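You operate a simulated robot arm through the tools that you are given. There is no shell and no other tool. Be economical: measure what you need, move in short steps, check, and stop when the job is done.

The job below is to be done with a simulated two-armed robot. You get a single attempt, and the scene is never put back.

Task
On the top of the white table, fold the flower cloth in half and then in half again.

The check looks at the end state, three seconds after you hand in, the way a careful person would. Anything else that was tipped, shoved, dropped, spilled or broken makes it a failure. Flat cloth is picked up by pressing the open fingertips on it (5 to 10 N) and closing them slowly along it; thin cloth reads only 2 to 8 mm in the jaws.

Robot
Two 6-joint arms with two-finger parallel grippers on one trunk, on a base that drives. Base frame: it is fixed to the floor where the robot stands at the start and does not move with it; the origin is under the middle of the robot, x ahead of it, y to its left, z up; the surface under the hand at the start is at about z = 0.75. Readings come in m, rad, newtons and seconds.
The left shoulder is at the start at [0.28, 0.187, 0.98], the right one opposite. With the tool pointing down near the work surface each hand reaches from about 0.56 to 0.94 m from the robot's upright axis, wherever it stands, measured 20 degrees to its own side. Places, roughly: top of the white table [0.6, 0.3, 0.8]. Payload 1.57 kg a hand.
Tool frame (each hand has its own): the origin (TCP) lies between the finger pads and is the grasp point; the fingertips stand 0.03 m ahead of it; z points along the fingers, y is the line along which they close. The gripper opens to 0.08 m. The fingers are 0.017 m wide and 0.012 m thick; the gripper's body (0.04 by 0.082 m) begins 0.08 m behind the TCP.
Orientation is that of the tool frame in the base frame, as [roll, pitch, yaw] about the fixed x, y, z axes, in that order (R = Rz(yaw) Ry(pitch) Rx(roll)). With the fingers straight down and closing along the base's y, the tool's x points along the base's -x, its y along +y and its z along -z.

Tools
- The arms move only by the tool apply_moves. It takes "left_rows", "right_rows" or both (then of equal length, played together; a hand with none holds still); each is a list of rows, each a list of 7 numbers: the turn, a rotation vector about the base's x, y, z in units of 90 degrees (1.0 is 90 degrees), then the shift along the base's x, y, z in units of 500 mm (1.0 is 500 mm), then the opening, from 0 (shut) to 1 (fully open). In form: [[wx, wy, wz, x, y, z, gripper], ...]. A call has 1 to 20 rows; each row is the pose to reach, as a shift and turn from the pose commanded when the call began. A call with a number of a shift or a turn outside -1 to 1 is refused whole. Each row takes 0.2 s and may step no farther than 0.05 m and 0.15 rad from the row before; otherwise, or with a gripper value out of range, the whole call is refused. Where a pose cannot be reached the arm comes as near as it can. A force on the tool above 40 N (or 10 N above the force at the start of the call, whichever is more), or a blocked arm, ends the call early, and 0.2 s more pass. Each finger travels about 0.153 m/s and halts on what it meets, pressing with about 43 N; the grip force reading is that of the motor and also rises with nothing between the fingers. The clock runs only during rows and for 0.2 s after the last one: add rows that repeat a pose to give the fingers time. It gives the time, the measured TCP pose, the force on the tool (base axes), the opening and the grip force at its end, in the units of the frame above (readings bear some noise), with the torque about the TCP (base axes, N m) and any sound that the robot's microphone picked up.
- Cameras (640 x 400 px; columns grow to the right, rows downward): "scene" is now at [0.2172, 0.0111, 1.4071]; the picture's right is [0.18, -0.98, 0.00], its down [-0.91, -0.16, -0.39] and it looks along [0.38, 0.07, -0.92] (base axes); focal length 262 px, centre (320, 200). "left" rides on the left gripper at [0.072, 0.006, -0.122] in its tool frame; the picture's right is [-0.09, 1.00, 0.00], its down [-0.84, -0.08, -0.54] and it looks along [-0.54, -0.05, 0.84] (tool axes); focal length 238 px, centre (320, 200). "right" rides on the right gripper at [0.072, -0.007, -0.122] in its tool frame; the picture's right is [0.09, 1.00, 0.00], its down [-0.84, 0.08, -0.54] and it looks along [-0.54, 0.05, 0.84] (tool axes); focal length 238 px, centre (320, 200). There is no depth. A picture from a camera that has moved, and an enlarged one, comes with that camera's place and axes in the base frame and with its lens. The place of the scene camera against the robot may be out by one fixed shift of up to 0.012 m in any direction.
- get_image(camera): a new picture of that camera. No time passes.
- move_column(by): slides the trunk up (or, below 0, down) by that many m; the arms and the scene camera ride with it, the base frame stays. It gives what a move gives, with no picture.
- drive_base(legs): drives the robot by 1 to 6 legs, each [ahead, turn to the left] in m and rad, along the robot's own axes; the way and the turn of a leg run together, so that a leg with both is an arc; at most 1.5 m and 3.142 rad a leg. The arms and the cameras ride along, it lands a little off, and it stops where it bumps. It gives what a move gives.
- head_to(pan, tilt): turns the head with the scene camera to pan (to the left, within 1.501 rad either way) and tilt (down, from -0.506 to 1.204), counted from straight ahead of the robot. It gives what a move gives.
- inspect(camera, box): a new picture of the part [left, top, right, bottom] of that camera's present view, enlarged. No time passes.
- sign_off(): hands the job in; it is judged then, once.

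Work in short steps. Places have to be worked out from the pictures, the camera data and where the tool is seen: move nearer, look again, correct. Check each grasp and each placing, and mend what went wrong. You have 120 turns and 92 pictures in all, those below and enlarged ones among them. Open the grippers and draw the arms clear of the work before you hand the job in, unless the task says otherwise; then end with one line.

The tools are called after "Call:" as a command line: name --argument value ..., lists and objects as JSON in quotes. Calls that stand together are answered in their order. apply_moves: Moves the arms, as the interface text tells. Its arguments: {"type":"object","properties":{"left_rows":{"type":"array","items":{"type":"array","items":{"type":"number"}}},"right_rows":{"type":"array","items":{"type":"array","items":{"type":"number"}}}},"required":[]} The other tools are called the same way: move_column (by) slides the trunk up or down; drive_base (legs) drives the base; head_to (pan, tilt) turns the head that bears the scene camera; get_image (camera) takes a picture; inspect (camera, box) takes an enlarged picture of a part of a camera's view; sign_off () hands the job in.

At the start:

```text
clock: 0.0
left_tool_pos: [0.4506, 0.4116, 0.9163]
left_tool_rot: [3.141, -0.001, 3.141]
left_wrist_force: [-0.2, 0.8, -0.3]
left_torque: [0.02, 0.03, 0.01]
left_grip_width: 0.0799
left_grasp_force: 0.0
right_tool_pos: [0.6064, -0.0484, 0.9588]
right_tool_rot: [3.141, 0.002, -3.141]
right_wrist_force: [0.0, 0.2, -0.2]
right_torque: [0.0, 0.0, 0.0]
right_grip_width: 0.0798
right_grasp_force: 0.0
trunk travel left (down, up): [-0.675, 0.315]
robot x, y, heading: [-0.0016, 0.0045, -0.0]
head pan, tilt: [0.18, 1.175]
```

scene: 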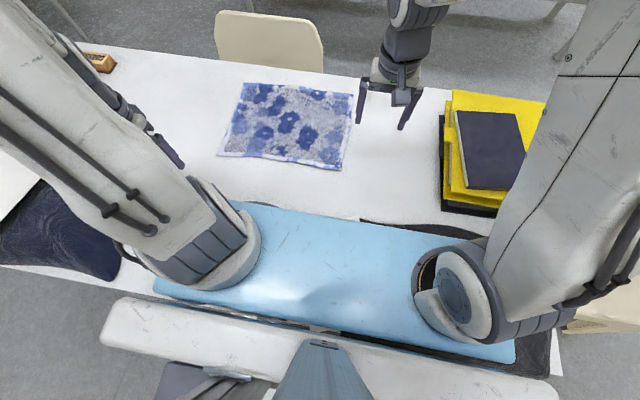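
right: 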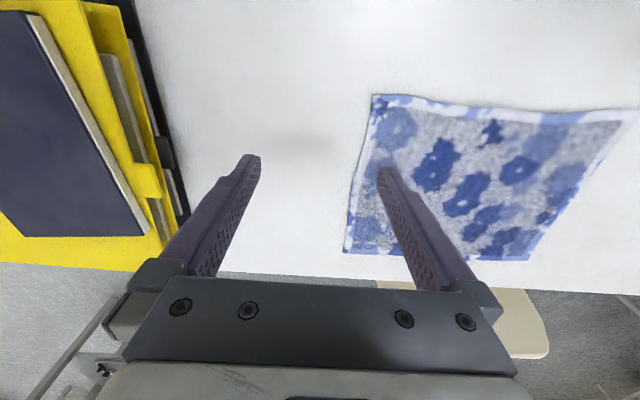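
left: 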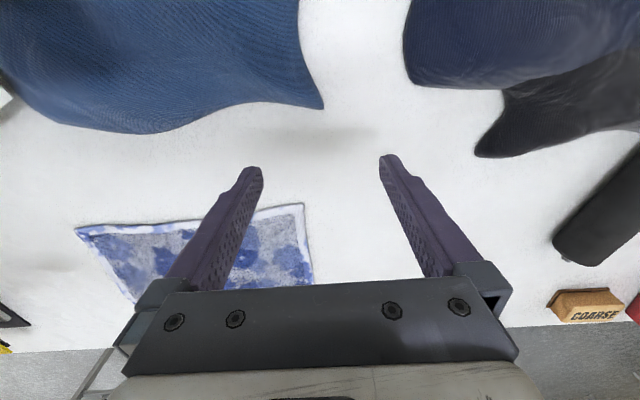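

The wrist views put the cloth corners at about NL (0.567,0.373), NR (0.582,0.020), FR (0.861,0.024) and FL (0.852,0.388). I move both hands to hover over the two near corners and check from there.

Call:
apply_moves --left_rows '[[0, 0, 0, 0.05, -0.027, -0.035, 0.8], [0, 0, 0, 0.1, -0.053, -0.07, 0.7], [0, 0, 0, 0.15, -0.08, -0.105, 0.6], [0, 0, 0, 0.2, -0.107, -0.14, 0.56], [0, 0, 0, 0.253, -0.133, -0.173, 0.56], [0, 0, 0, 0.253, -0.133, -0.173, 0.56]]' --right_rows '[[0, 0, 0, -0.006, 0.039, -0.052, 0.8], [0, 0, 0, -0.012, 0.077, -0.103, 0.7], [0, 0, 0, -0.018, 0.116, -0.155, 0.6], [0, 0, 0, -0.024, 0.154, -0.206, 0.56], [0, 0, 0, -0.029, 0.193, -0.258, 0.56], [0, 0, 0, -0.029, 0.193, -0.258, 0.56]]'

Call:
get_image --camera "left"

Call:
get_image --camera "right"

Call:
get_image --camera "scene"

```text
clock: 1.4
left_tool_pos: [0.5774, 0.3445, 0.8284]
left_tool_rot: [3.141, 0.002, 3.142]
left_wrist_force: [-0.1, 0.0, 0.0]
left_torque: [0.01, -0.02, 0.01]
left_grip_width: 0.0449
left_grasp_force: 0.1
right_tool_pos: [0.5928, 0.0472, 0.8284]
right_tool_rot: [-3.14, 0.001, -3.141]
right_wrist_force: [-0.2, 0.4, -0.8]
right_torque: [0.03, 0.0, 0.01]
right_grip_width: 0.0445
right_grasp_force: 0.2
trunk travel left (down, up): [-0.675, 0.315]
robot x, y, heading: [0.0035, 0.0016, -0.003]
head pan, tilt: [0.18, 1.175]
```

```text
88 pictures are left
camera left: at [0.5058, 0.3518, 0.9505], right [0.09, 1.0, 0.0], down [0.84, -0.08, 0.54], along [0.54, -0.05, -0.84], focal length 238 px, centre (320, 200)
```

left: 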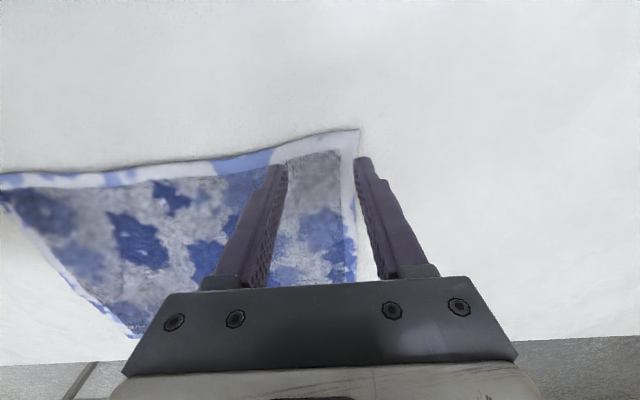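

```text
87 pictures are left
camera right: at [0.5195, 0.0404, 0.9503], right [-0.09, 1.0, 0.0], down [0.84, 0.08, 0.54], along [0.54, 0.05, -0.84], focal length 238 px, centre (320, 200)
```

right: 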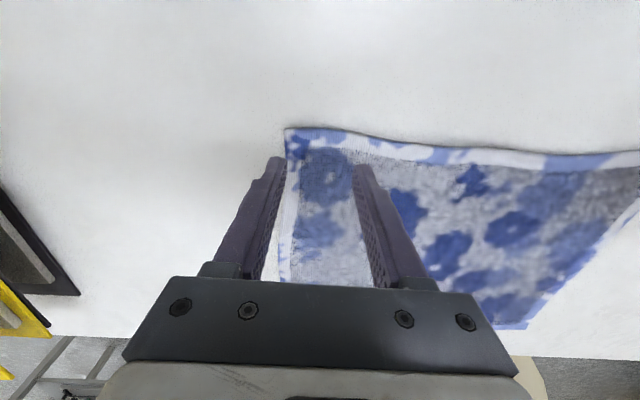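

```text
86 pictures are left
camera scene: at [0.2174, 0.0111, 1.4071], right [0.18, -0.98, 0.0], down [-0.91, -0.16, -0.39], along [0.38, 0.07, -0.92], focal length 262 px, centre (320, 200)
```

scene: 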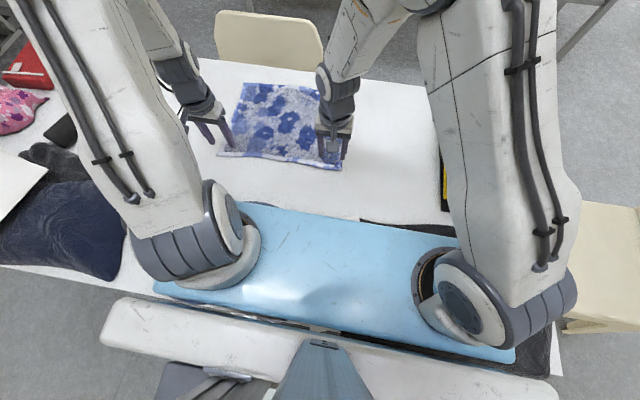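

The corners check out at left (0.567,0.379) and right (0.581,0.018). I nudge the hands inward so both fingers land on the cloth, then descend close to contact.

Call:
apply_moves --left_rows '[[0, 0, 0, 0, -0.016, -0.03, 0.56], [0, 0, 0, 0, -0.016, -0.06, 0.56], [0, 0, 0, 0, -0.016, -0.08, 0.56], [0, 0, 0, 0, -0.016, -0.088, 0.56]]' --right_rows '[[0, 0, 0, -0.004, 0.024, -0.03, 0.56], [0, 0, 0, -0.004, 0.024, -0.06, 0.56], [0, 0, 0, -0.004, 0.024, -0.08, 0.56], [0, 0, 0, -0.004, 0.024, -0.088, 0.56]]'

```text
clock: 2.4
left_tool_pos: [0.5772, 0.3359, 0.7859]
left_tool_rot: [3.141, -0.002, -3.141]
left_wrist_force: [-0.8, -0.8, -0.1]
left_torque: [-0.01, 0.01, -0.01]
left_grip_width: 0.0449
left_grasp_force: 0.2
right_tool_pos: [0.5911, 0.061, 0.7863]
right_tool_rot: [-3.141, -0.001, 3.141]
right_wrist_force: [-0.7, -0.1, -0.2]
right_torque: [-0.03, 0.02, 0.03]
right_grip_width: 0.0451
right_grasp_force: 0.0
trunk travel left (down, up): [-0.675, 0.315]
robot x, y, heading: [0.0022, 0.0023, -0.001]
head pan, tilt: [0.18, 1.175]
```

No contact yet at 0.786. I go down in 2 mm steps.

Call:
apply_moves --left_rows '[[0, 0, 0, 0, 0, -0.004, 0.56], [0, 0, 0, 0, 0, -0.008, 0.56], [0, 0, 0, 0, 0, -0.01, 0.56]]' --right_rows '[[0, 0, 0, 0, 0, -0.004, 0.56], [0, 0, 0, 0, 0, -0.008, 0.56], [0, 0, 0, 0, 0, -0.01, 0.56]]'

```text
clock: 3.2
left_tool_pos: [0.5782, 0.3379, 0.7823]
left_tool_rot: [3.141, 0.002, -3.141]
left_wrist_force: [-3.5, -1.2, 17.9]
left_torque: [-0.03, 0.03, -0.02]
left_grip_width: 0.0447
left_grasp_force: 0.0
right_tool_pos: [0.5906, 0.0601, 0.7833]
right_tool_rot: [3.14, 0.0, -3.141]
right_wrist_force: [2.6, -2.6, 17.0]
right_torque: [-0.2, -0.08, 0.02]
right_grip_width: 0.0448
right_grasp_force: 0.0
trunk travel left (down, up): [-0.675, 0.315]
robot x, y, heading: [-0.0033, 0.0015, -0.002]
head pan, tilt: [0.18, 1.175]
```

Both hands press at about 17 N, which is above the 5–10 N target. I back off about 1 mm and close slowly.

Call:
apply_moves --left_rows '[[0, 0, 0, 0, 0, 0.002, 0.56], [0, 0, 0, 0, 0, 0.002, 0.5], [0, 0, 0, 0, 0, 0.002, 0.43], [0, 0, 0, 0, 0, 0.002, 0.36], [0, 0, 0, 0, 0, 0.002, 0.29], [0, 0, 0, 0, 0, 0.002, 0.22], [0, 0, 0, 0, 0, 0.002, 0.15], [0, 0, 0, 0, 0, 0.002, 0.08], [0, 0, 0, 0, 0, 0.002, 0], [0, 0, 0, 0, 0, 0.002, 0], [0, 0, 0, 0, 0, 0.002, 0]]' --right_rows '[[0, 0, 0, 0, 0, 0.002, 0.56], [0, 0, 0, 0, 0, 0.002, 0.5], [0, 0, 0, 0, 0, 0.002, 0.43], [0, 0, 0, 0, 0, 0.002, 0.36], [0, 0, 0, 0, 0, 0.002, 0.29], [0, 0, 0, 0, 0, 0.002, 0.22], [0, 0, 0, 0, 0, 0.002, 0.15], [0, 0, 0, 0, 0, 0.002, 0.08], [0, 0, 0, 0, 0, 0.002, 0], [0, 0, 0, 0, 0, 0.002, 0], [0, 0, 0, 0, 0, 0.002, 0]]'

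Call:
get_image --camera "left"

Call:
get_image --camera "right"

```text
clock: 5.6
left_tool_pos: [0.5777, 0.3359, 0.7821]
left_tool_rot: [3.14, 0.0, 3.14]
left_wrist_force: [0.9, -11.2, 20.5]
left_torque: [-0.33, -0.09, -0.08]
left_grip_width: 0.0078
left_grasp_force: 26.6
right_tool_pos: [0.5901, 0.0602, 0.7827]
right_tool_rot: [3.141, 0.001, -3.141]
right_wrist_force: [-0.8, 14.2, 16.2]
right_torque: [0.38, -0.04, 0.04]
right_grip_width: 0.0046
right_grasp_force: 25.0
trunk travel left (down, up): [-0.675, 0.315]
robot x, y, heading: [-0.002, -0.0007, -0.002]
head pan, tilt: [0.18, 1.175]
```

```text
85 pictures are left
camera left: at [0.5052, 0.3448, 0.9043], right [0.09, 1.0, 0.0], down [0.84, -0.08, 0.54], along [0.54, -0.05, -0.84], focal length 238 px, centre (320, 200)
```

left: 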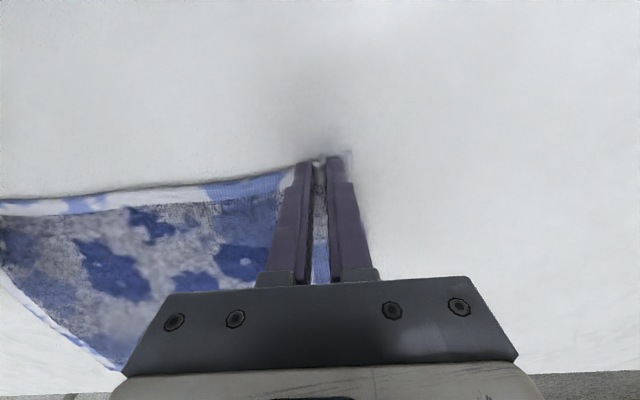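

```text
84 pictures are left
camera right: at [0.5174, 0.053, 0.9051], right [-0.09, 1.0, 0.0], down [0.84, 0.08, 0.54], along [0.54, 0.05, -0.84], focal length 238 px, centre (320, 200)
```

right: 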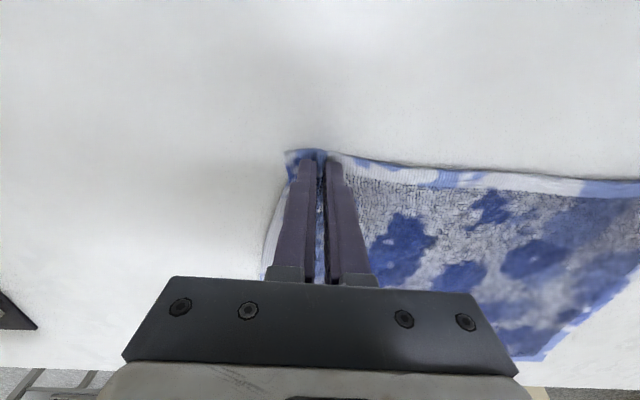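

Both corners are pinched, with jaw readings of 7.8 mm and 4.6 mm. I lift 4 cm and look.

Call:
apply_moves --left_rows '[[0, 0, 0, 0.0, 0, 0.02, 0], [0, 0, 0, 0.006, 0, 0.04, 0], [0, 0, 0, 0.014, 0, 0.06, 0], [0, 0, 0, 0.024, 0, 0.08, 0]]' --right_rows '[[0, 0, 0, 0.0, 0, 0.02, 0], [0, 0, 0, 0.006, 0, 0.04, 0], [0, 0, 0, 0.014, 0, 0.06, 0], [0, 0, 0, 0.024, 0, 0.08, 0]]'

Call:
get_image --camera "scene"

Call:
get_image --camera "right"

```text
clock: 6.6
left_tool_pos: [0.5889, 0.3377, 0.8216]
left_tool_rot: [-3.14, -0.001, -3.141]
left_wrist_force: [-0.1, -10.8, -0.8]
left_torque: [-0.34, -0.01, -0.08]
left_grip_width: 0.0076
left_grasp_force: 26.1
right_tool_pos: [0.6015, 0.0608, 0.822]
right_tool_rot: [-3.14, 0.0, 3.141]
right_wrist_force: [0.2, 10.5, 0.0]
right_torque: [0.28, 0.02, 0.07]
right_grip_width: 0.0039
right_grasp_force: 25.1
trunk travel left (down, up): [-0.675, 0.315]
robot x, y, heading: [-0.0002, 0.0014, -0.004]
head pan, tilt: [0.18, 1.175]
```

```text
83 pictures are left
camera scene: at [0.2173, 0.0111, 1.4071], right [0.18, -0.98, 0.0], down [-0.91, -0.16, -0.39], along [0.38, 0.07, -0.92], focal length 262 px, centre (320, 200)
```

scene: 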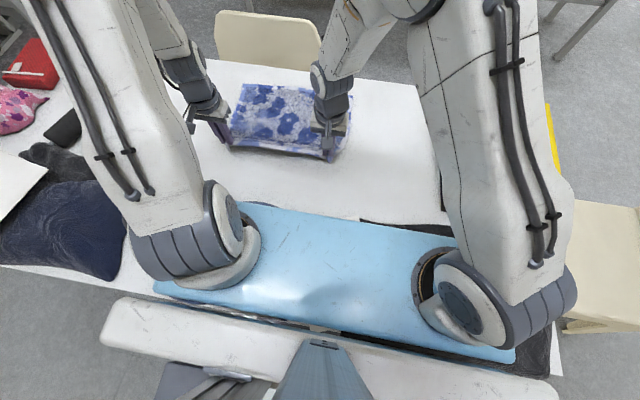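

```text
82 pictures are left
camera right: at [0.5293, 0.0525, 0.9438], right [-0.09, 1.0, 0.0], down [0.84, 0.08, 0.54], along [0.54, 0.05, -0.84], focal length 238 px, centre (320, 200)
```

right: 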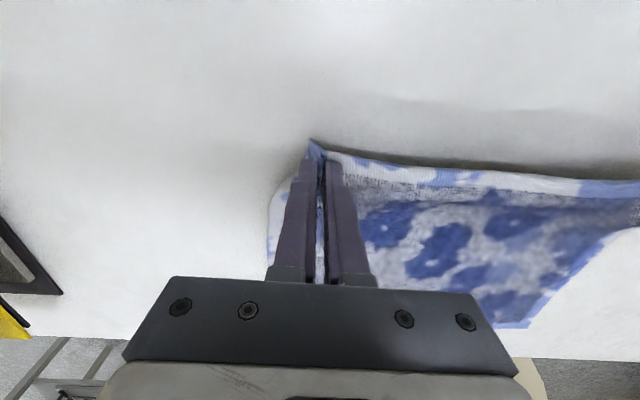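

The edge is held taut and lifted cleanly. I carry it over in an arc, about two thirds of the way for now.

Call:
apply_moves --left_rows '[[0, 0, 0, 0.008, -0.004, 0.044, 0], [0, 0, 0, 0.047, -0.006, 0.097, 0], [0, 0, 0, 0.072, -0.006, 0.119, 0], [0, 0, 0, 0.098, -0.006, 0.138, 0], [0, 0, 0, 0.128, -0.006, 0.153, 0], [0, 0, 0, 0.158, -0.004, 0.166, 0], [0, 0, 0, 0.19, -0.003, 0.173, 0], [0, 0, 0, 0.222, 0, 0.179, 0], [0, 0, 0, 0.255, 0.002, 0.179, 0], [0, 0, 0, 0.288, 0.004, 0.176, 0], [0, 0, 0, 0.32, 0.006, 0.167, 0], [0, 0, 0, 0.351, 0.008, 0.156, 0], [0, 0, 0, 0.38, 0.009, 0.14, 0], [0, 0, 0, 0.407, 0.01, 0.122, 0]]' --right_rows '[[0, 0, 0, 0.008, 0.004, 0.044, 0], [0, 0, 0, 0.047, 0.006, 0.097, 0], [0, 0, 0, 0.072, 0.006, 0.119, 0], [0, 0, 0, 0.098, 0.006, 0.138, 0], [0, 0, 0, 0.128, 0.006, 0.153, 0], [0, 0, 0, 0.158, 0.006, 0.166, 0], [0, 0, 0, 0.19, 0.006, 0.173, 0], [0, 0, 0, 0.222, 0.006, 0.179, 0], [0, 0, 0, 0.255, 0.006, 0.179, 0], [0, 0, 0, 0.288, 0.006, 0.176, 0], [0, 0, 0, 0.32, 0.006, 0.167, 0], [0, 0, 0, 0.351, 0.006, 0.156, 0], [0, 0, 0, 0.38, 0.006, 0.14, 0], [0, 0, 0, 0.407, 0.006, 0.122, 0]]'

Call:
get_image --camera "scene"

Call:
get_image --camera "right"

Call:
get_image --camera "left"

```text
clock: 9.6
left_tool_pos: [0.7925, 0.343, 0.8836]
left_tool_rot: [-3.141, -0.002, -3.141]
left_wrist_force: [0.0, -12.1, 0.4]
left_torque: [-0.38, 0.01, -0.15]
left_grip_width: 0.0075
left_grasp_force: 26.8
right_tool_pos: [0.8052, 0.0642, 0.8829]
right_tool_rot: [3.141, -0.001, -3.141]
right_wrist_force: [-0.6, 11.5, 0.3]
right_torque: [0.33, -0.01, 0.04]
right_grip_width: 0.0041
right_grasp_force: 25.0
trunk travel left (down, up): [-0.675, 0.315]
robot x, y, heading: [0.0028, 0.0024, -0.005]
head pan, tilt: [0.18, 1.175]
```

```text
81 pictures are left
camera scene: at [0.217, 0.0111, 1.4072], right [0.18, -0.98, 0.0], down [-0.91, -0.16, -0.39], along [0.38, 0.07, -0.92], focal length 262 px, centre (320, 200)
```

scene: 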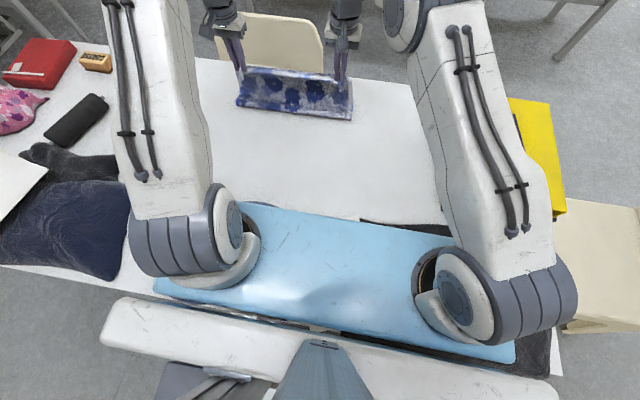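

```text
80 pictures are left
camera right: at [0.7335, 0.0567, 1.0056], right [-0.09, 1.0, 0.0], down [0.84, 0.08, 0.54], along [0.54, 0.05, -0.84], focal length 238 px, centre (320, 200)
```

right: 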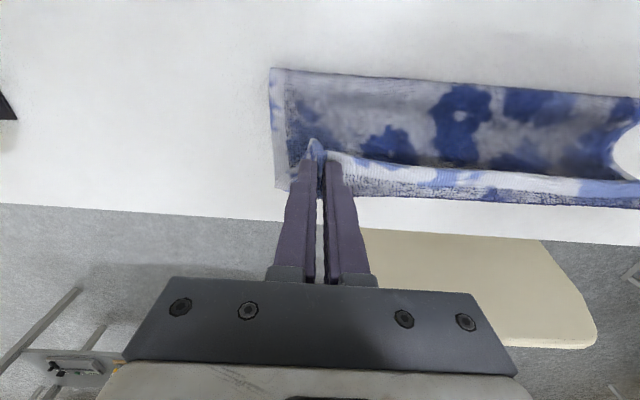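

```text
79 pictures are left
camera left: at [0.7216, 0.3501, 1.0046], right [0.09, 1.0, 0.0], down [0.84, -0.08, 0.54], along [0.54, -0.05, -0.84], focal length 238 px, centre (320, 200)
```

left: 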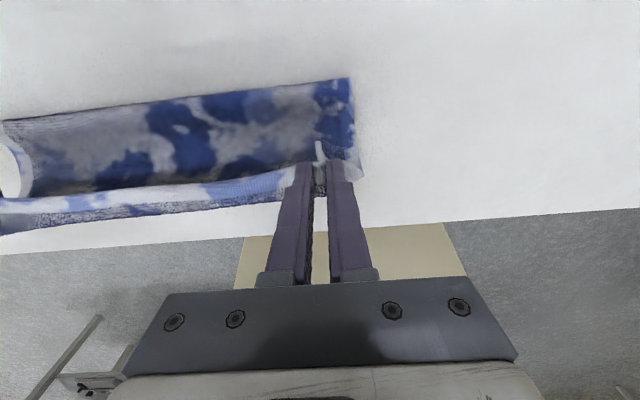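

The fold is forming well. The far edge seems to have crept slightly, to about x 0.86 on the left and 0.88 on the right. I move further ahead and down partway, then look at the alignment.

Call:
apply_moves --left_rows '[[0, 0, 0, 0.03, 0, -0.03, 0], [0, 0, 0, 0.056, 0.004, -0.065, 0], [0, 0, 0, 0.08, 0.006, -0.1, 0], [0, 0, 0, 0.09, 0.006, -0.12, 0]]' --right_rows '[[0, 0, 0, 0.03, 0, -0.03, 0], [0, 0, 0, 0.056, 0.0, -0.065, 0], [0, 0, 0, 0.08, 0.0, -0.1, 0], [0, 0, 0, 0.1, 0.0, -0.12, 0]]'

Call:
get_image --camera "right"

Call:
get_image --camera "left"

Call:
inspect --camera "scene" --box '[180, 20, 400, 160]'

```text
clock: 10.6
left_tool_pos: [0.8371, 0.3444, 0.8215]
left_tool_rot: [-3.14, -0.002, -3.14]
left_wrist_force: [0.8, -15.8, 0.2]
left_torque: [-0.49, -0.05, -0.15]
left_grip_width: 0.0081
left_grasp_force: 26.7
right_tool_pos: [0.8531, 0.0634, 0.8234]
right_tool_rot: [3.14, -0.001, -3.139]
right_wrist_force: [-0.3, 14.9, 0.0]
right_torque: [0.43, 0.05, 0.08]
right_grip_width: 0.0042
right_grasp_force: 24.8
right hand out of reach, approached as far as the arm can: row 4
trunk travel left (down, up): [-0.675, 0.315]
robot x, y, heading: [0.0001, -0.002, -0.0]
head pan, tilt: [0.18, 1.175]
```

```text
78 pictures are left
camera right: at [0.7801, 0.0554, 0.9464], right [-0.09, 1.0, 0.0], down [0.84, 0.08, 0.54], along [0.54, 0.05, -0.84], focal length 238 px, centre (320, 200)
```

right: 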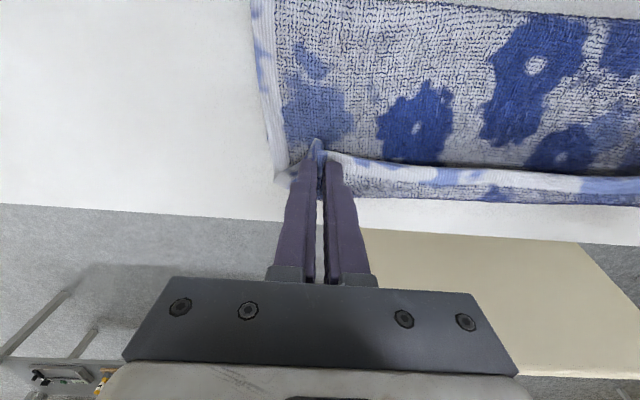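

```text
77 pictures are left
camera left: at [0.7657, 0.3521, 0.9434], right [0.09, 1.0, 0.0], down [0.84, -0.08, 0.54], along [0.54, -0.05, -0.84], focal length 238 px, centre (320, 200)
```

left: 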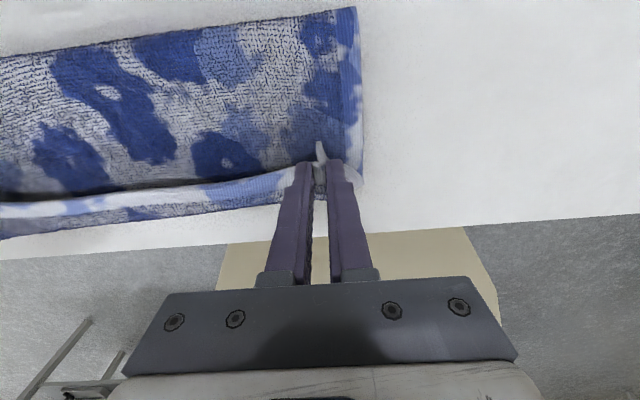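

```text
2.86 times, centred on (290, 90) of scene
camera zoom: at [0.2171, 0.0111, 1.4072], right [0.18, -0.98, 0.0], down [-0.91, -0.16, -0.39], along [0.38, 0.07, -0.92], focal length 749 px, centre (406, 514)
```

zoom: 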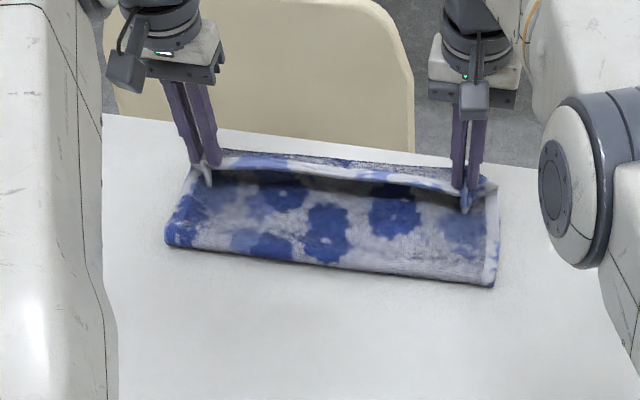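

The right arm is at its reach limit at x 0.853, and I judge the far corners to be at about 0.872 (left) and 0.888 (right). I drive ahead about 2.5 cm.

Call:
drive_base --legs '[[0.03, 0.0]]'

Call:
get_image --camera "scene"

Call:
get_image --camera "right"

```text
clock: 11.4
left_tool_pos: [0.8665, 0.3448, 0.8228]
left_tool_rot: [-3.141, 0.001, 3.139]
left_wrist_force: [0.6, -16.6, 0.2]
left_torque: [-0.53, -0.05, -0.15]
left_grip_width: 0.0076
left_grasp_force: 27.3
right_tool_pos: [0.8827, 0.0636, 0.8241]
right_tool_rot: [3.141, 0.0, 3.141]
right_wrist_force: [-0.4, 15.5, 0.1]
right_torque: [0.53, 0.03, 0.08]
right_grip_width: 0.0042
right_grasp_force: 24.8
trunk travel left (down, up): [-0.675, 0.315]
robot x, y, heading: [0.0298, 0.0037, -0.001]
head pan, tilt: [0.18, 1.175]
```

```text
75 pictures are left
camera scene: at [0.2471, 0.0111, 1.4072], right [0.18, -0.98, 0.0], down [-0.91, -0.16, -0.39], along [0.38, 0.07, -0.92], focal length 262 px, centre (320, 200)
```

scene: 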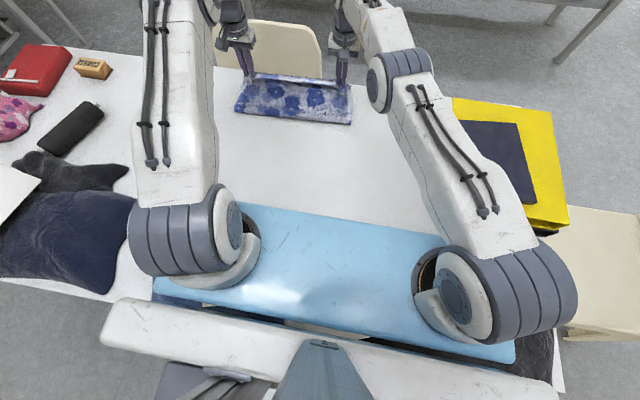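

```text
74 pictures are left
camera right: at [0.8101, 0.0553, 0.9464], right [-0.09, 1.0, 0.0], down [0.84, 0.08, 0.54], along [0.54, 0.05, -0.84], focal length 238 px, centre (320, 200)
```

right: 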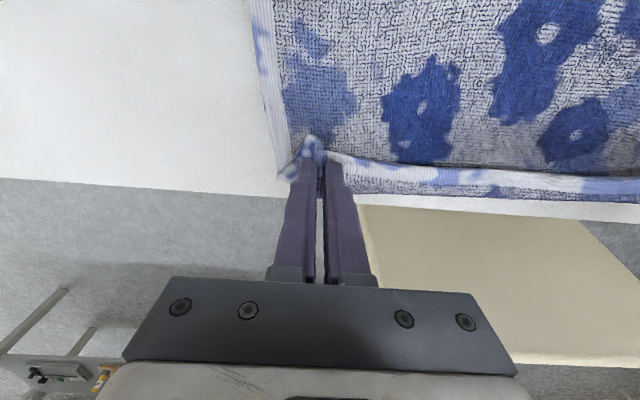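

I can't tell the top layer's hanging ear from the far edge of the bottom layer, so I zoom in on both views.

Call:
inspect --camera "scene" --box '[220, 50, 370, 145]'

Call:
inspect --camera "right" --box '[220, 80, 460, 230]'

Call:
get_image --camera "left"

```text
4.21 times, centred on (295, 98) of scene
camera zoom: at [0.2471, 0.0111, 1.4072], right [0.18, -0.98, 0.0], down [-0.91, -0.16, -0.39], along [0.38, 0.07, -0.92], focal length 1104 px, centre (425, 632)
```

zoom: 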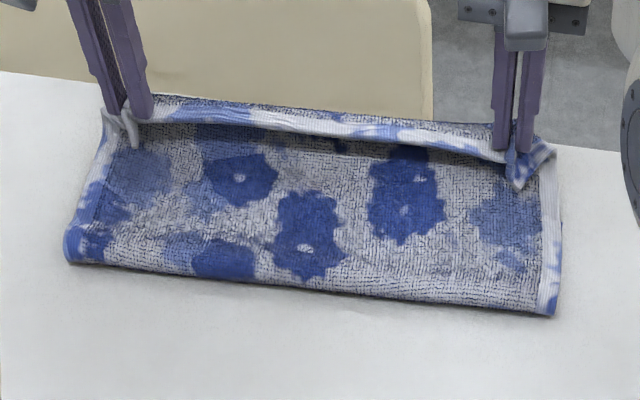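

```text
2.67 times, centred on (340, 155) of right
camera zoom: at [0.8101, 0.0553, 0.9464], right [-0.09, 1.0, 0.0], down [0.84, 0.08, 0.54], along [0.54, 0.05, -0.84], focal length 636 px, centre (267, 320)
```

zoom: 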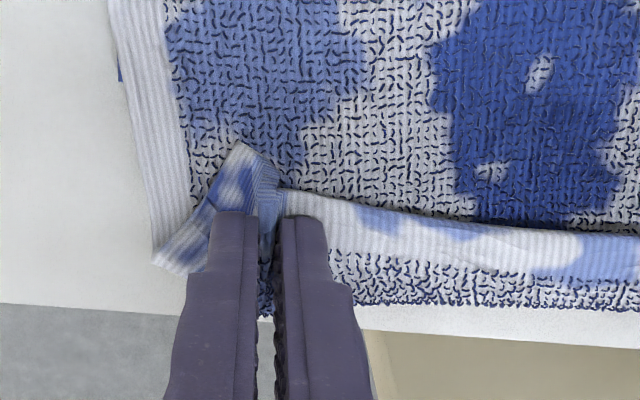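

```text
71 pictures are left
camera left: at [0.7955, 0.3526, 0.9438], right [0.09, 1.0, 0.0], down [0.84, -0.08, 0.54], along [0.54, -0.05, -0.84], focal length 238 px, centre (320, 200)
```

left: 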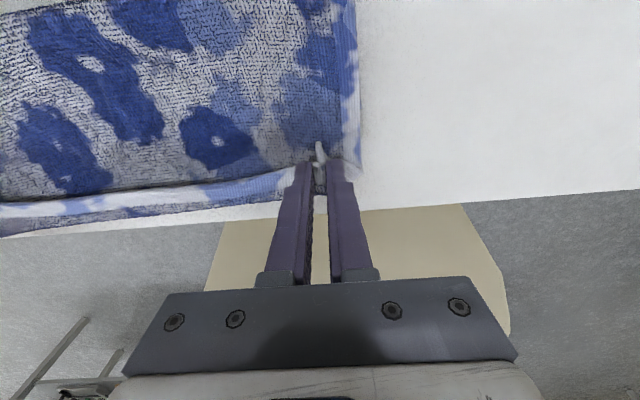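

The far edge of the bottom layer stays hidden. I lower the edge with a slight pull-back, ease the sideways tension and release, then look from above and correct.

Call:
apply_moves --left_rows '[[0, 0, 0, -0.01, 0, -0.02, 0], [0, 0, 0, -0.02, -0.004, -0.04, 0], [0, 0, 0, -0.024, -0.008, -0.06, 0], [0, 0, 0, -0.024, -0.01, -0.066, 0], [0, 0, 0, -0.024, -0.01, -0.066, 0.1], [0, 0, 0, -0.024, -0.01, -0.066, 0.2], [0, 0, 0, -0.024, -0.01, -0.066, 0.3], [0, 0, 0, -0.024, -0.01, -0.066, 0.4], [0, 0, 0, -0.024, -0.01, -0.046, 0.4], [0, 0, 0, -0.024, -0.01, 0.0, 0.4], [0, 0, 0, -0.024, -0.01, 0.06, 0.4]]' --right_rows '[[0, 0, 0, -0.01, 0, -0.02, 0], [0, 0, 0, -0.02, 0.004, -0.04, 0], [0, 0, 0, -0.024, 0.008, -0.06, 0], [0, 0, 0, -0.024, 0.01, -0.066, 0], [0, 0, 0, -0.024, 0.01, -0.066, 0.1], [0, 0, 0, -0.024, 0.01, -0.066, 0.2], [0, 0, 0, -0.024, 0.01, -0.066, 0.3], [0, 0, 0, -0.024, 0.01, -0.066, 0.4], [0, 0, 0, -0.024, 0.01, -0.046, 0.4], [0, 0, 0, -0.024, 0.01, 0.0, 0.4], [0, 0, 0, -0.024, 0.01, 0.06, 0.4]]'

Call:
get_image --camera "left"

Call:
get_image --camera "right"

Call:
inspect --camera "scene" --box '[220, 50, 370, 145]'

```text
clock: 13.8
left_tool_pos: [0.8553, 0.3404, 0.8516]
left_tool_rot: [3.14, -0.001, -3.14]
left_wrist_force: [0.6, -0.3, -0.5]
left_torque: [0.02, -0.01, -0.01]
left_grip_width: 0.0318
left_grasp_force: 0.1
right_tool_pos: [0.8713, 0.071, 0.8547]
right_tool_rot: [3.141, -0.001, 3.141]
right_wrist_force: [0.2, 0.0, -0.4]
right_torque: [0.04, 0.02, -0.01]
right_grip_width: 0.032
right_grasp_force: 0.1
trunk travel left (down, up): [-0.675, 0.315]
robot x, y, heading: [0.0286, 0.0038, -0.0]
head pan, tilt: [0.18, 1.175]
```

```text
70 pictures are left
camera left: at [0.7836, 0.3468, 0.9731], right [0.09, 1.0, 0.0], down [0.84, -0.08, 0.54], along [0.54, -0.05, -0.84], focal length 238 px, centre (320, 200)
```

left: 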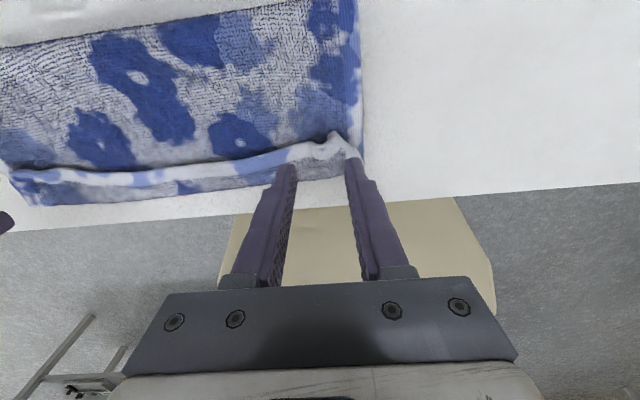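

```text
69 pictures are left
camera right: at [0.7984, 0.0629, 0.9777], right [-0.09, 1.0, 0.0], down [0.84, 0.08, 0.54], along [0.54, 0.05, -0.84], focal length 238 px, centre (320, 200)
```

right: 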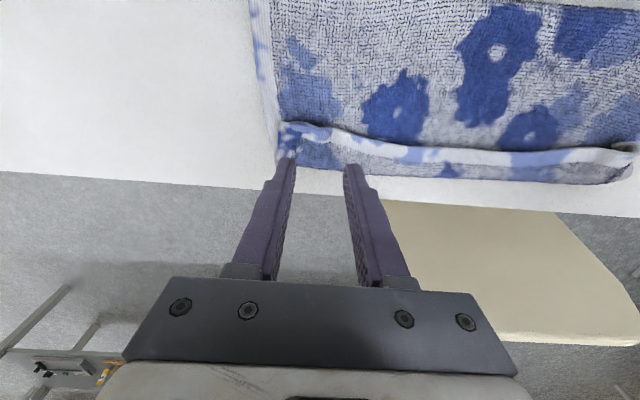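

```text
4.21 times, centred on (295, 98) of scene
camera zoom: at [0.2477, 0.0111, 1.407], right [0.18, -0.98, 0.0], down [-0.91, -0.16, -0.39], along [0.38, 0.07, -0.92], focal length 1104 px, centre (425, 632)
```

zoom: 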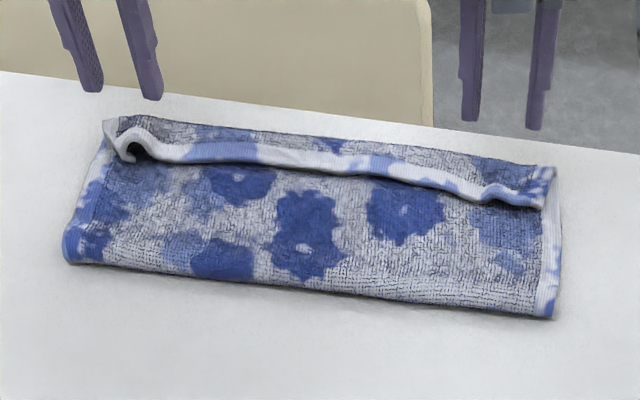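

The edge strip looks curled back on itself. I lift and retract both hands for a clear close view.

Call:
apply_moves --left_rows '[[0, 0, 0, -0.03, 0, 0.08, 0.4], [0, 0, 0, -0.1, -0.02, 0.14, 0.4], [0, 0, 0, -0.17, -0.06, 0.18, 0.4], [0, 0, 0, -0.23, -0.12, 0.2, 0.4]]' --right_rows '[[0, 0, 0, -0.03, 0, 0.08, 0.4], [0, 0, 0, -0.09, -0.06, 0.13, 0.4], [0, 0, 0, -0.14, -0.14, 0.15, 0.4], [0, 0, 0, -0.19, -0.22, 0.15, 0.4]]'

Call:
get_image --camera "left"

Call:
inspect --camera "scene" --box '[220, 50, 370, 145]'

```text
clock: 14.8
left_tool_pos: [0.7396, 0.2814, 0.9538]
left_tool_rot: [-3.14, -0.002, -3.14]
left_wrist_force: [-0.2, 0.6, -0.4]
left_torque: [-0.08, 0.03, 0.01]
left_grip_width: 0.0319
left_grasp_force: 0.0
right_tool_pos: [0.7775, -0.0402, 0.9267]
right_tool_rot: [3.139, 0.0, -3.139]
right_wrist_force: [-1.9, -0.2, 0.4]
right_torque: [-0.04, 0.0, 0.05]
right_grip_width: 0.0321
right_grasp_force: 0.0
trunk travel left (down, up): [-0.675, 0.315]
robot x, y, heading: [0.0311, 0.0045, -0.001]
head pan, tilt: [0.18, 1.175]
```

```text
67 pictures are left
camera left: at [0.6681, 0.2883, 1.0745], right [0.09, 1.0, 0.0], down [0.84, -0.08, 0.54], along [0.54, -0.05, -0.84], focal length 238 px, centre (320, 200)
```

left: 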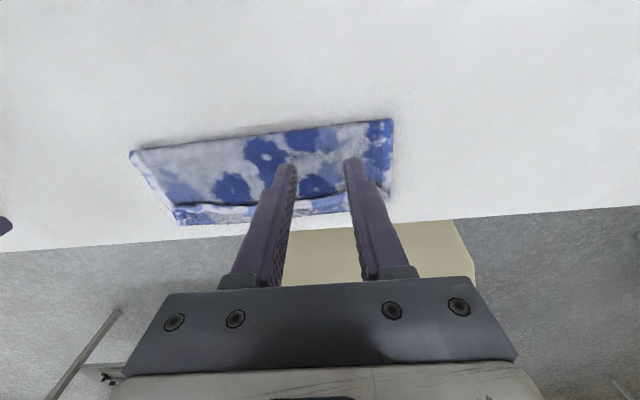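

```text
4.21 times, centred on (295, 98) of scene
camera zoom: at [0.2477, 0.0116, 1.4071], right [0.18, -0.98, 0.0], down [-0.91, -0.16, -0.39], along [0.38, 0.07, -0.92], focal length 1104 px, centre (425, 632)
```

zoom: 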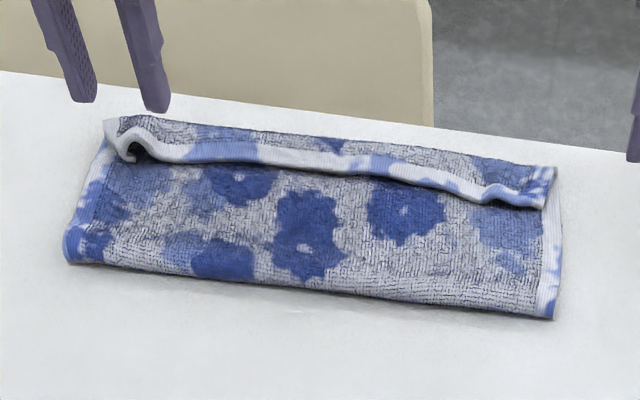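

The depth from fold to far side is only 0.13 m, so the hem is rolled back on itself by about 3 cm. That happens because the fingers point down at the end of a near-to-far fold. I'll unfold the cloth and refold far-to-near, tilting the fingers away from the robot so the hem lies flat. First I hover over the rolled hem corners.

Call:
apply_moves --left_rows '[[0, 0, 0, 0.06, 0.03, -0.05, 0.5], [0, 0, 0, 0.13, 0.06, -0.11, 0.5], [0, 0, 0, 0.19, 0.09, -0.18, 0.5], [0, 0, 0, 0.253, 0.122, -0.24, 0.5], [0, 0, 0, 0.253, 0.122, -0.26, 0.5]]' --right_rows '[[0, 0, 0, 0.045, 0.053, -0.04, 0.5], [0, 0, 0, 0.09, 0.106, -0.09, 0.5], [0, 0, 0, 0.135, 0.16, -0.14, 0.5], [0, 0, 0, 0.181, 0.212, -0.19, 0.5], [0, 0, 0, 0.181, 0.212, -0.21, 0.5]]'

Call:
get_image --camera "left"

Call:
get_image --camera "right"

```text
clock: 16.0
left_tool_pos: [0.8665, 0.3405, 0.8217]
left_tool_rot: [-3.139, -0.001, 3.141]
left_wrist_force: [-0.3, 0.7, -0.4]
left_torque: [-0.01, -0.03, -0.01]
left_grip_width: 0.0399
left_grasp_force: 0.1
right_tool_pos: [0.8663, 0.065, 0.8224]
right_tool_rot: [3.14, -0.002, -3.141]
right_wrist_force: [-0.1, 0.3, 0.3]
right_torque: [0.01, 0.02, -0.02]
right_grip_width: 0.0401
right_grasp_force: 0.1
trunk travel left (down, up): [-0.675, 0.315]
robot x, y, heading: [0.0346, 0.0029, 0.001]
head pan, tilt: [0.18, 1.175]
```

```text
65 pictures are left
camera left: at [0.7956, 0.3489, 0.9438], right [0.09, 1.0, 0.0], down [0.84, -0.08, 0.54], along [0.54, -0.05, -0.84], focal length 238 px, centre (320, 200)
```

left: 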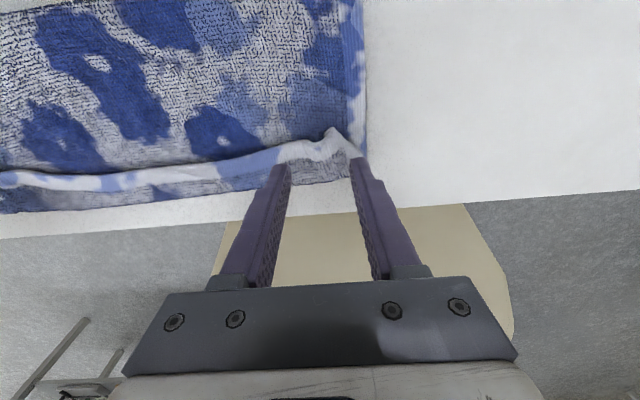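

```text
64 pictures are left
camera right: at [0.7946, 0.0573, 0.9448], right [-0.09, 1.0, 0.0], down [0.84, 0.08, 0.54], along [0.54, 0.05, -0.84], focal length 238 px, centre (320, 200)
```

right: 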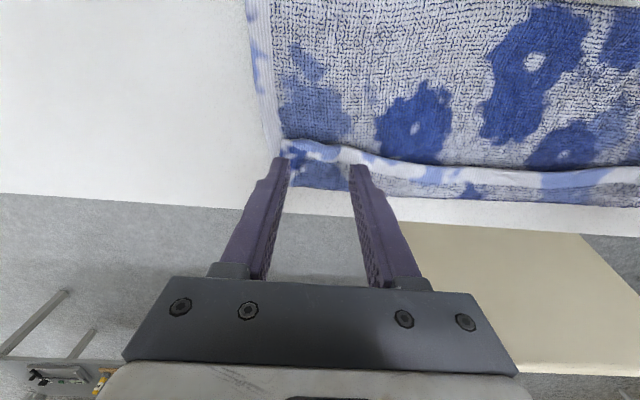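

Hem lips lie at x about 0.858–0.89 and the fingers straddle them. I press gently.

Call:
apply_moves --left_rows '[[0, 0, 0, 0, 0, -0.03, 0.5], [0, 0, 0, 0, 0, -0.05, 0.5], [0, 0, 0, 0, 0, -0.06, 0.5], [0, 0, 0, 0, 0, -0.066, 0.5]]' --right_rows '[[0, 0, 0, 0, 0, -0.03, 0.5], [0, 0, 0, 0, 0, -0.05, 0.5], [0, 0, 0, 0, 0, -0.06, 0.5], [0, 0, 0, 0, 0, -0.066, 0.5]]'

```text
clock: 17.0
left_tool_pos: [0.8673, 0.3408, 0.7891]
left_tool_rot: [3.14, 0.001, -3.141]
left_wrist_force: [-0.3, 0.0, 2.3]
left_torque: [0.0, -0.01, -0.02]
left_grip_width: 0.04
left_grasp_force: 0.1
right_tool_pos: [0.8663, 0.064, 0.7917]
right_tool_rot: [3.139, 0.0, -3.142]
right_wrist_force: [-0.1, 0.0, 0.4]
right_torque: [0.0, 0.0, -0.02]
right_grip_width: 0.0401
right_grasp_force: 0.1
trunk travel left (down, up): [-0.675, 0.315]
robot x, y, heading: [0.03, 0.0039, -0.005]
head pan, tilt: [0.18, 1.175]
```

Left is just touching (2 N) and right is almost there. I press slightly more and close slowly.

Call:
apply_moves --left_rows '[[0, 0, 0, 0, 0, -0.002, 0.5], [0, 0, 0, 0, 0, -0.002, 0.43], [0, 0, 0, 0, 0, -0.002, 0.36], [0, 0, 0, 0, 0, -0.002, 0.29], [0, 0, 0, 0, 0, -0.002, 0.22], [0, 0, 0, 0, 0, -0.002, 0.15], [0, 0, 0, 0, 0, -0.002, 0.08], [0, 0, 0, 0, 0, -0.002, 0], [0, 0, 0, 0, 0, -0.002, 0], [0, 0, 0, 0, 0, -0.002, 0]]' --right_rows '[[0, 0, 0, 0, 0, -0.006, 0.5], [0, 0, 0, 0, 0, -0.006, 0.43], [0, 0, 0, 0, 0, -0.006, 0.36], [0, 0, 0, 0, 0, -0.006, 0.29], [0, 0, 0, 0, 0, -0.006, 0.22], [0, 0, 0, 0, 0, -0.006, 0.15], [0, 0, 0, 0, 0, -0.006, 0.08], [0, 0, 0, 0, 0, -0.006, 0], [0, 0, 0, 0, 0, -0.006, 0], [0, 0, 0, 0, 0, -0.006, 0]]'

Call:
get_image --camera "left"

Call:
get_image --camera "right"

```text
clock: 19.2
left_tool_pos: [0.8669, 0.3396, 0.788]
left_tool_rot: [3.141, -0.001, 3.141]
left_wrist_force: [0.5, -5.5, 6.4]
left_torque: [-0.16, 0.06, -0.04]
left_grip_width: 0.0071
left_grasp_force: 26.1
right_tool_pos: [0.8657, 0.0638, 0.7877]
right_tool_rot: [3.139, -0.001, -3.142]
right_wrist_force: [-0.4, 5.0, 1.7]
right_torque: [0.13, -0.02, 0.04]
right_grip_width: 0.0036
right_grasp_force: 24.1
trunk travel left (down, up): [-0.675, 0.315]
robot x, y, heading: [0.0267, 0.0005, -0.004]
head pan, tilt: [0.18, 1.175]
```

```text
63 pictures are left
camera left: at [0.7953, 0.3476, 0.9101], right [0.09, 1.0, 0.0], down [0.84, -0.08, 0.54], along [0.54, -0.05, -0.84], focal length 238 px, centre (320, 200)
```

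left: 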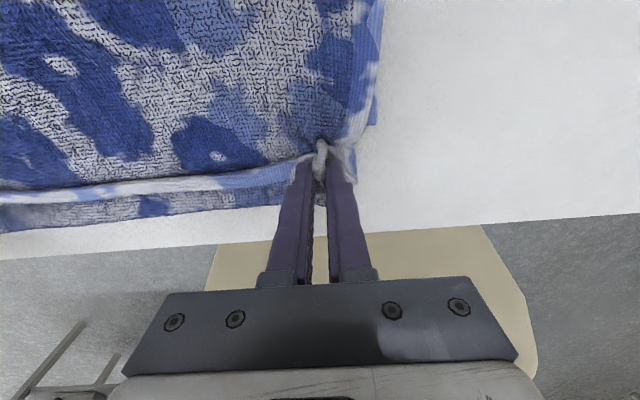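

```text
62 pictures are left
camera right: at [0.7939, 0.0564, 0.9106], right [-0.09, 1.0, 0.0], down [0.84, 0.08, 0.54], along [0.54, 0.05, -0.84], focal length 238 px, centre (320, 200)
```

right: 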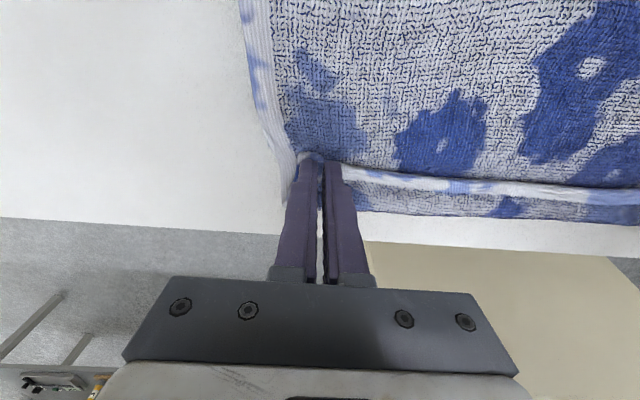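

Both are gripped (7.1 and 3.6 mm). I lift and arc back toward the robot to lay the cloth open.

Call:
apply_moves --left_rows '[[0, 0, 0, 0, 0, 0.04, 0], [0, 0, 0, -0.01, 0, 0.08, 0], [0, 0, 0, -0.03, 0, 0.13, 0], [0, 0, 0, -0.06, 0, 0.17, 0], [0, 0, 0, -0.1, 0, 0.2, 0], [0, 0, 0, -0.14, 0, 0.22, 0], [0, 0, 0, -0.185, 0, 0.235, 0], [0, 0, 0, -0.23, 0, 0.24, 0], [0, 0, 0, -0.275, 0, 0.235, 0], [0, 0, 0, -0.32, 0, 0.22, 0], [0, 0, 0, -0.36, 0, 0.2, 0], [0, 0, 0, -0.4, 0, 0.17, 0], [0, 0, 0, -0.435, 0, 0.135, 0], [0, 0, 0, -0.465, 0, 0.1, 0], [0, 0, 0, -0.49, 0, 0.07, 0]]' --right_rows '[[0, 0, 0, 0, 0, 0.04, 0], [0, 0, 0, -0.01, 0, 0.08, 0], [0, 0, 0, -0.03, 0, 0.13, 0], [0, 0, 0, -0.06, 0, 0.17, 0], [0, 0, 0, -0.1, 0, 0.2, 0], [0, 0, 0, -0.14, 0, 0.22, 0], [0, 0, 0, -0.185, 0, 0.235, 0], [0, 0, 0, -0.23, 0, 0.24, 0], [0, 0, 0, -0.275, 0, 0.235, 0], [0, 0, 0, -0.32, 0, 0.22, 0], [0, 0, 0, -0.36, 0, 0.2, 0], [0, 0, 0, -0.4, 0, 0.17, 0], [0, 0, 0, -0.435, 0, 0.135, 0], [0, 0, 0, -0.465, 0, 0.1, 0], [0, 0, 0, -0.49, 0, 0.07, 0]]'

Call:
get_image --camera "scene"

Call:
get_image --camera "left"

```text
clock: 22.4
left_tool_pos: [0.6205, 0.3406, 0.8229]
left_tool_rot: [3.141, -0.002, -3.142]
left_wrist_force: [0.9, -4.0, -0.4]
left_torque: [-0.16, 0.01, -0.01]
left_grip_width: 0.0065
left_grasp_force: 26.3
right_tool_pos: [0.6193, 0.0637, 0.8236]
right_tool_rot: [3.138, -0.001, 3.141]
right_wrist_force: [-0.4, 4.3, 0.4]
right_torque: [0.17, -0.04, 0.07]
right_grip_width: 0.0033
right_grasp_force: 24.3
trunk travel left (down, up): [-0.675, 0.315]
robot x, y, heading: [0.028, 0.0003, -0.002]
head pan, tilt: [0.18, 1.175]
```

```text
61 pictures are left
camera scene: at [0.2474, 0.011, 1.4072], right [0.18, -0.98, 0.0], down [-0.91, -0.16, -0.39], along [0.38, 0.07, -0.92], focal length 262 px, centre (320, 200)
```

scene: 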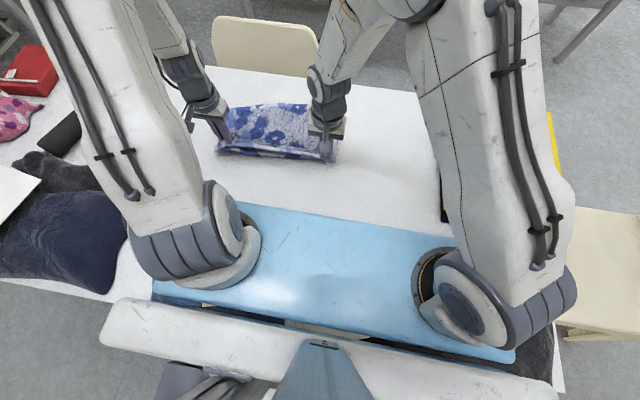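

```text
60 pictures are left
camera left: at [0.5499, 0.3483, 0.9444], right [0.09, 1.0, 0.0], down [0.84, -0.08, 0.54], along [0.54, -0.05, -0.84], focal length 238 px, centre (320, 200)
```

left: 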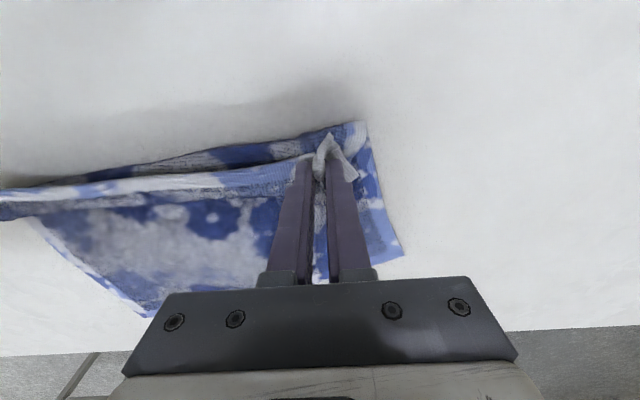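

The cloth slides easily on the table and is slack under the hands. I raise the hands, pull toward the robot and lower to stretch it flat.

Call:
apply_moves --left_rows '[[0, 0, 0, 0, 0, 0.06, 0], [0, 0, 0, 0, 0, 0.12, 0], [0, 0, 0, -0.02, 0, 0.16, 0], [0, 0, 0, -0.05, 0, 0.16, 0], [0, 0, 0, -0.08, 0, 0.15, 0], [0, 0, 0, -0.11, 0, 0.13, 0], [0, 0, 0, -0.14, 0, 0.1, 0], [0, 0, 0, -0.165, 0, 0.07, 0], [0, 0, 0, -0.185, 0, 0.03, 0], [0, 0, 0, -0.2, 0, -0.01, 0], [0, 0, 0, -0.21, 0, -0.04, 0]]' --right_rows '[[0, 0, 0, 0, 0, 0.06, 0], [0, 0, 0, 0, 0, 0.12, 0], [0, 0, 0, -0.02, 0, 0.16, 0], [0, 0, 0, -0.05, 0, 0.16, 0], [0, 0, 0, -0.08, 0, 0.15, 0], [0, 0, 0, -0.11, 0, 0.13, 0], [0, 0, 0, -0.14, 0, 0.1, 0], [0, 0, 0, -0.165, 0, 0.07, 0], [0, 0, 0, -0.185, 0, 0.03, 0], [0, 0, 0, -0.2, 0, -0.01, 0], [0, 0, 0, -0.21, 0, -0.04, 0]]'

Call:
get_image --camera "scene"

Call:
get_image --camera "left"

Call:
get_image --camera "right"

```text
clock: 24.8
left_tool_pos: [0.5164, 0.3415, 0.8037]
left_tool_rot: [3.141, -0.001, 3.142]
left_wrist_force: [0.1, -6.1, -0.3]
left_torque: [-0.16, -0.01, -0.02]
left_grip_width: 0.007
left_grasp_force: 26.3
right_tool_pos: [0.517, 0.0638, 0.802]
right_tool_rot: [3.14, -0.001, -3.141]
right_wrist_force: [0.2, 5.0, -0.6]
right_torque: [0.17, 0.03, 0.04]
right_grip_width: 0.0032
right_grasp_force: 24.7
trunk travel left (down, up): [-0.675, 0.315]
robot x, y, heading: [0.0303, 0.0028, -0.001]
head pan, tilt: [0.18, 1.175]
```

```text
59 pictures are left
camera scene: at [0.2473, 0.011, 1.4072], right [0.18, -0.98, 0.0], down [-0.91, -0.16, -0.39], along [0.38, 0.07, -0.92], focal length 262 px, centre (320, 200)
```

scene: 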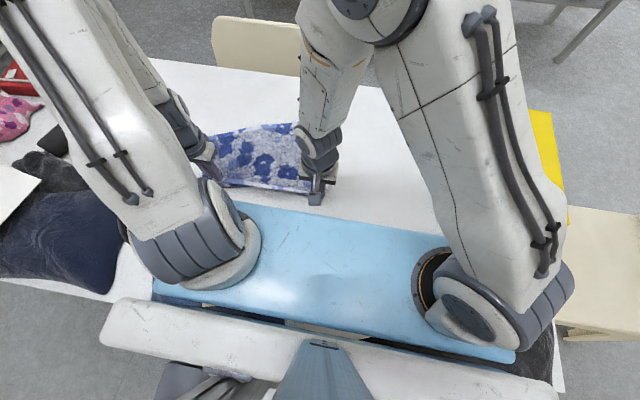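

```text
58 pictures are left
camera left: at [0.4446, 0.3485, 0.9249], right [0.09, 1.0, 0.0], down [0.84, -0.08, 0.54], along [0.54, -0.05, -0.84], focal length 238 px, centre (320, 200)
```

left: 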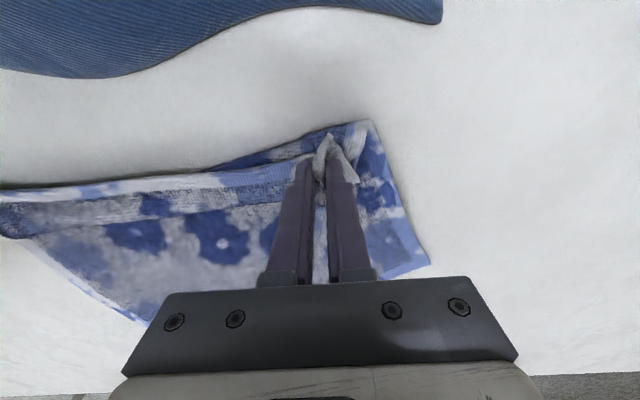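

```text
57 pictures are left
camera right: at [0.4447, 0.0562, 0.9245], right [-0.09, 1.0, 0.0], down [0.84, 0.08, 0.54], along [0.54, 0.05, -0.84], focal length 238 px, centre (320, 200)
```

right: 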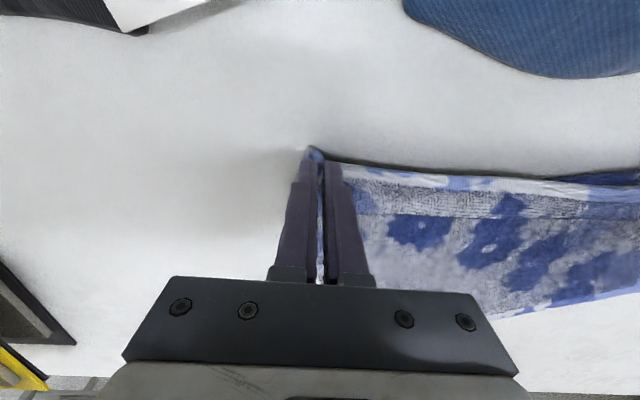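

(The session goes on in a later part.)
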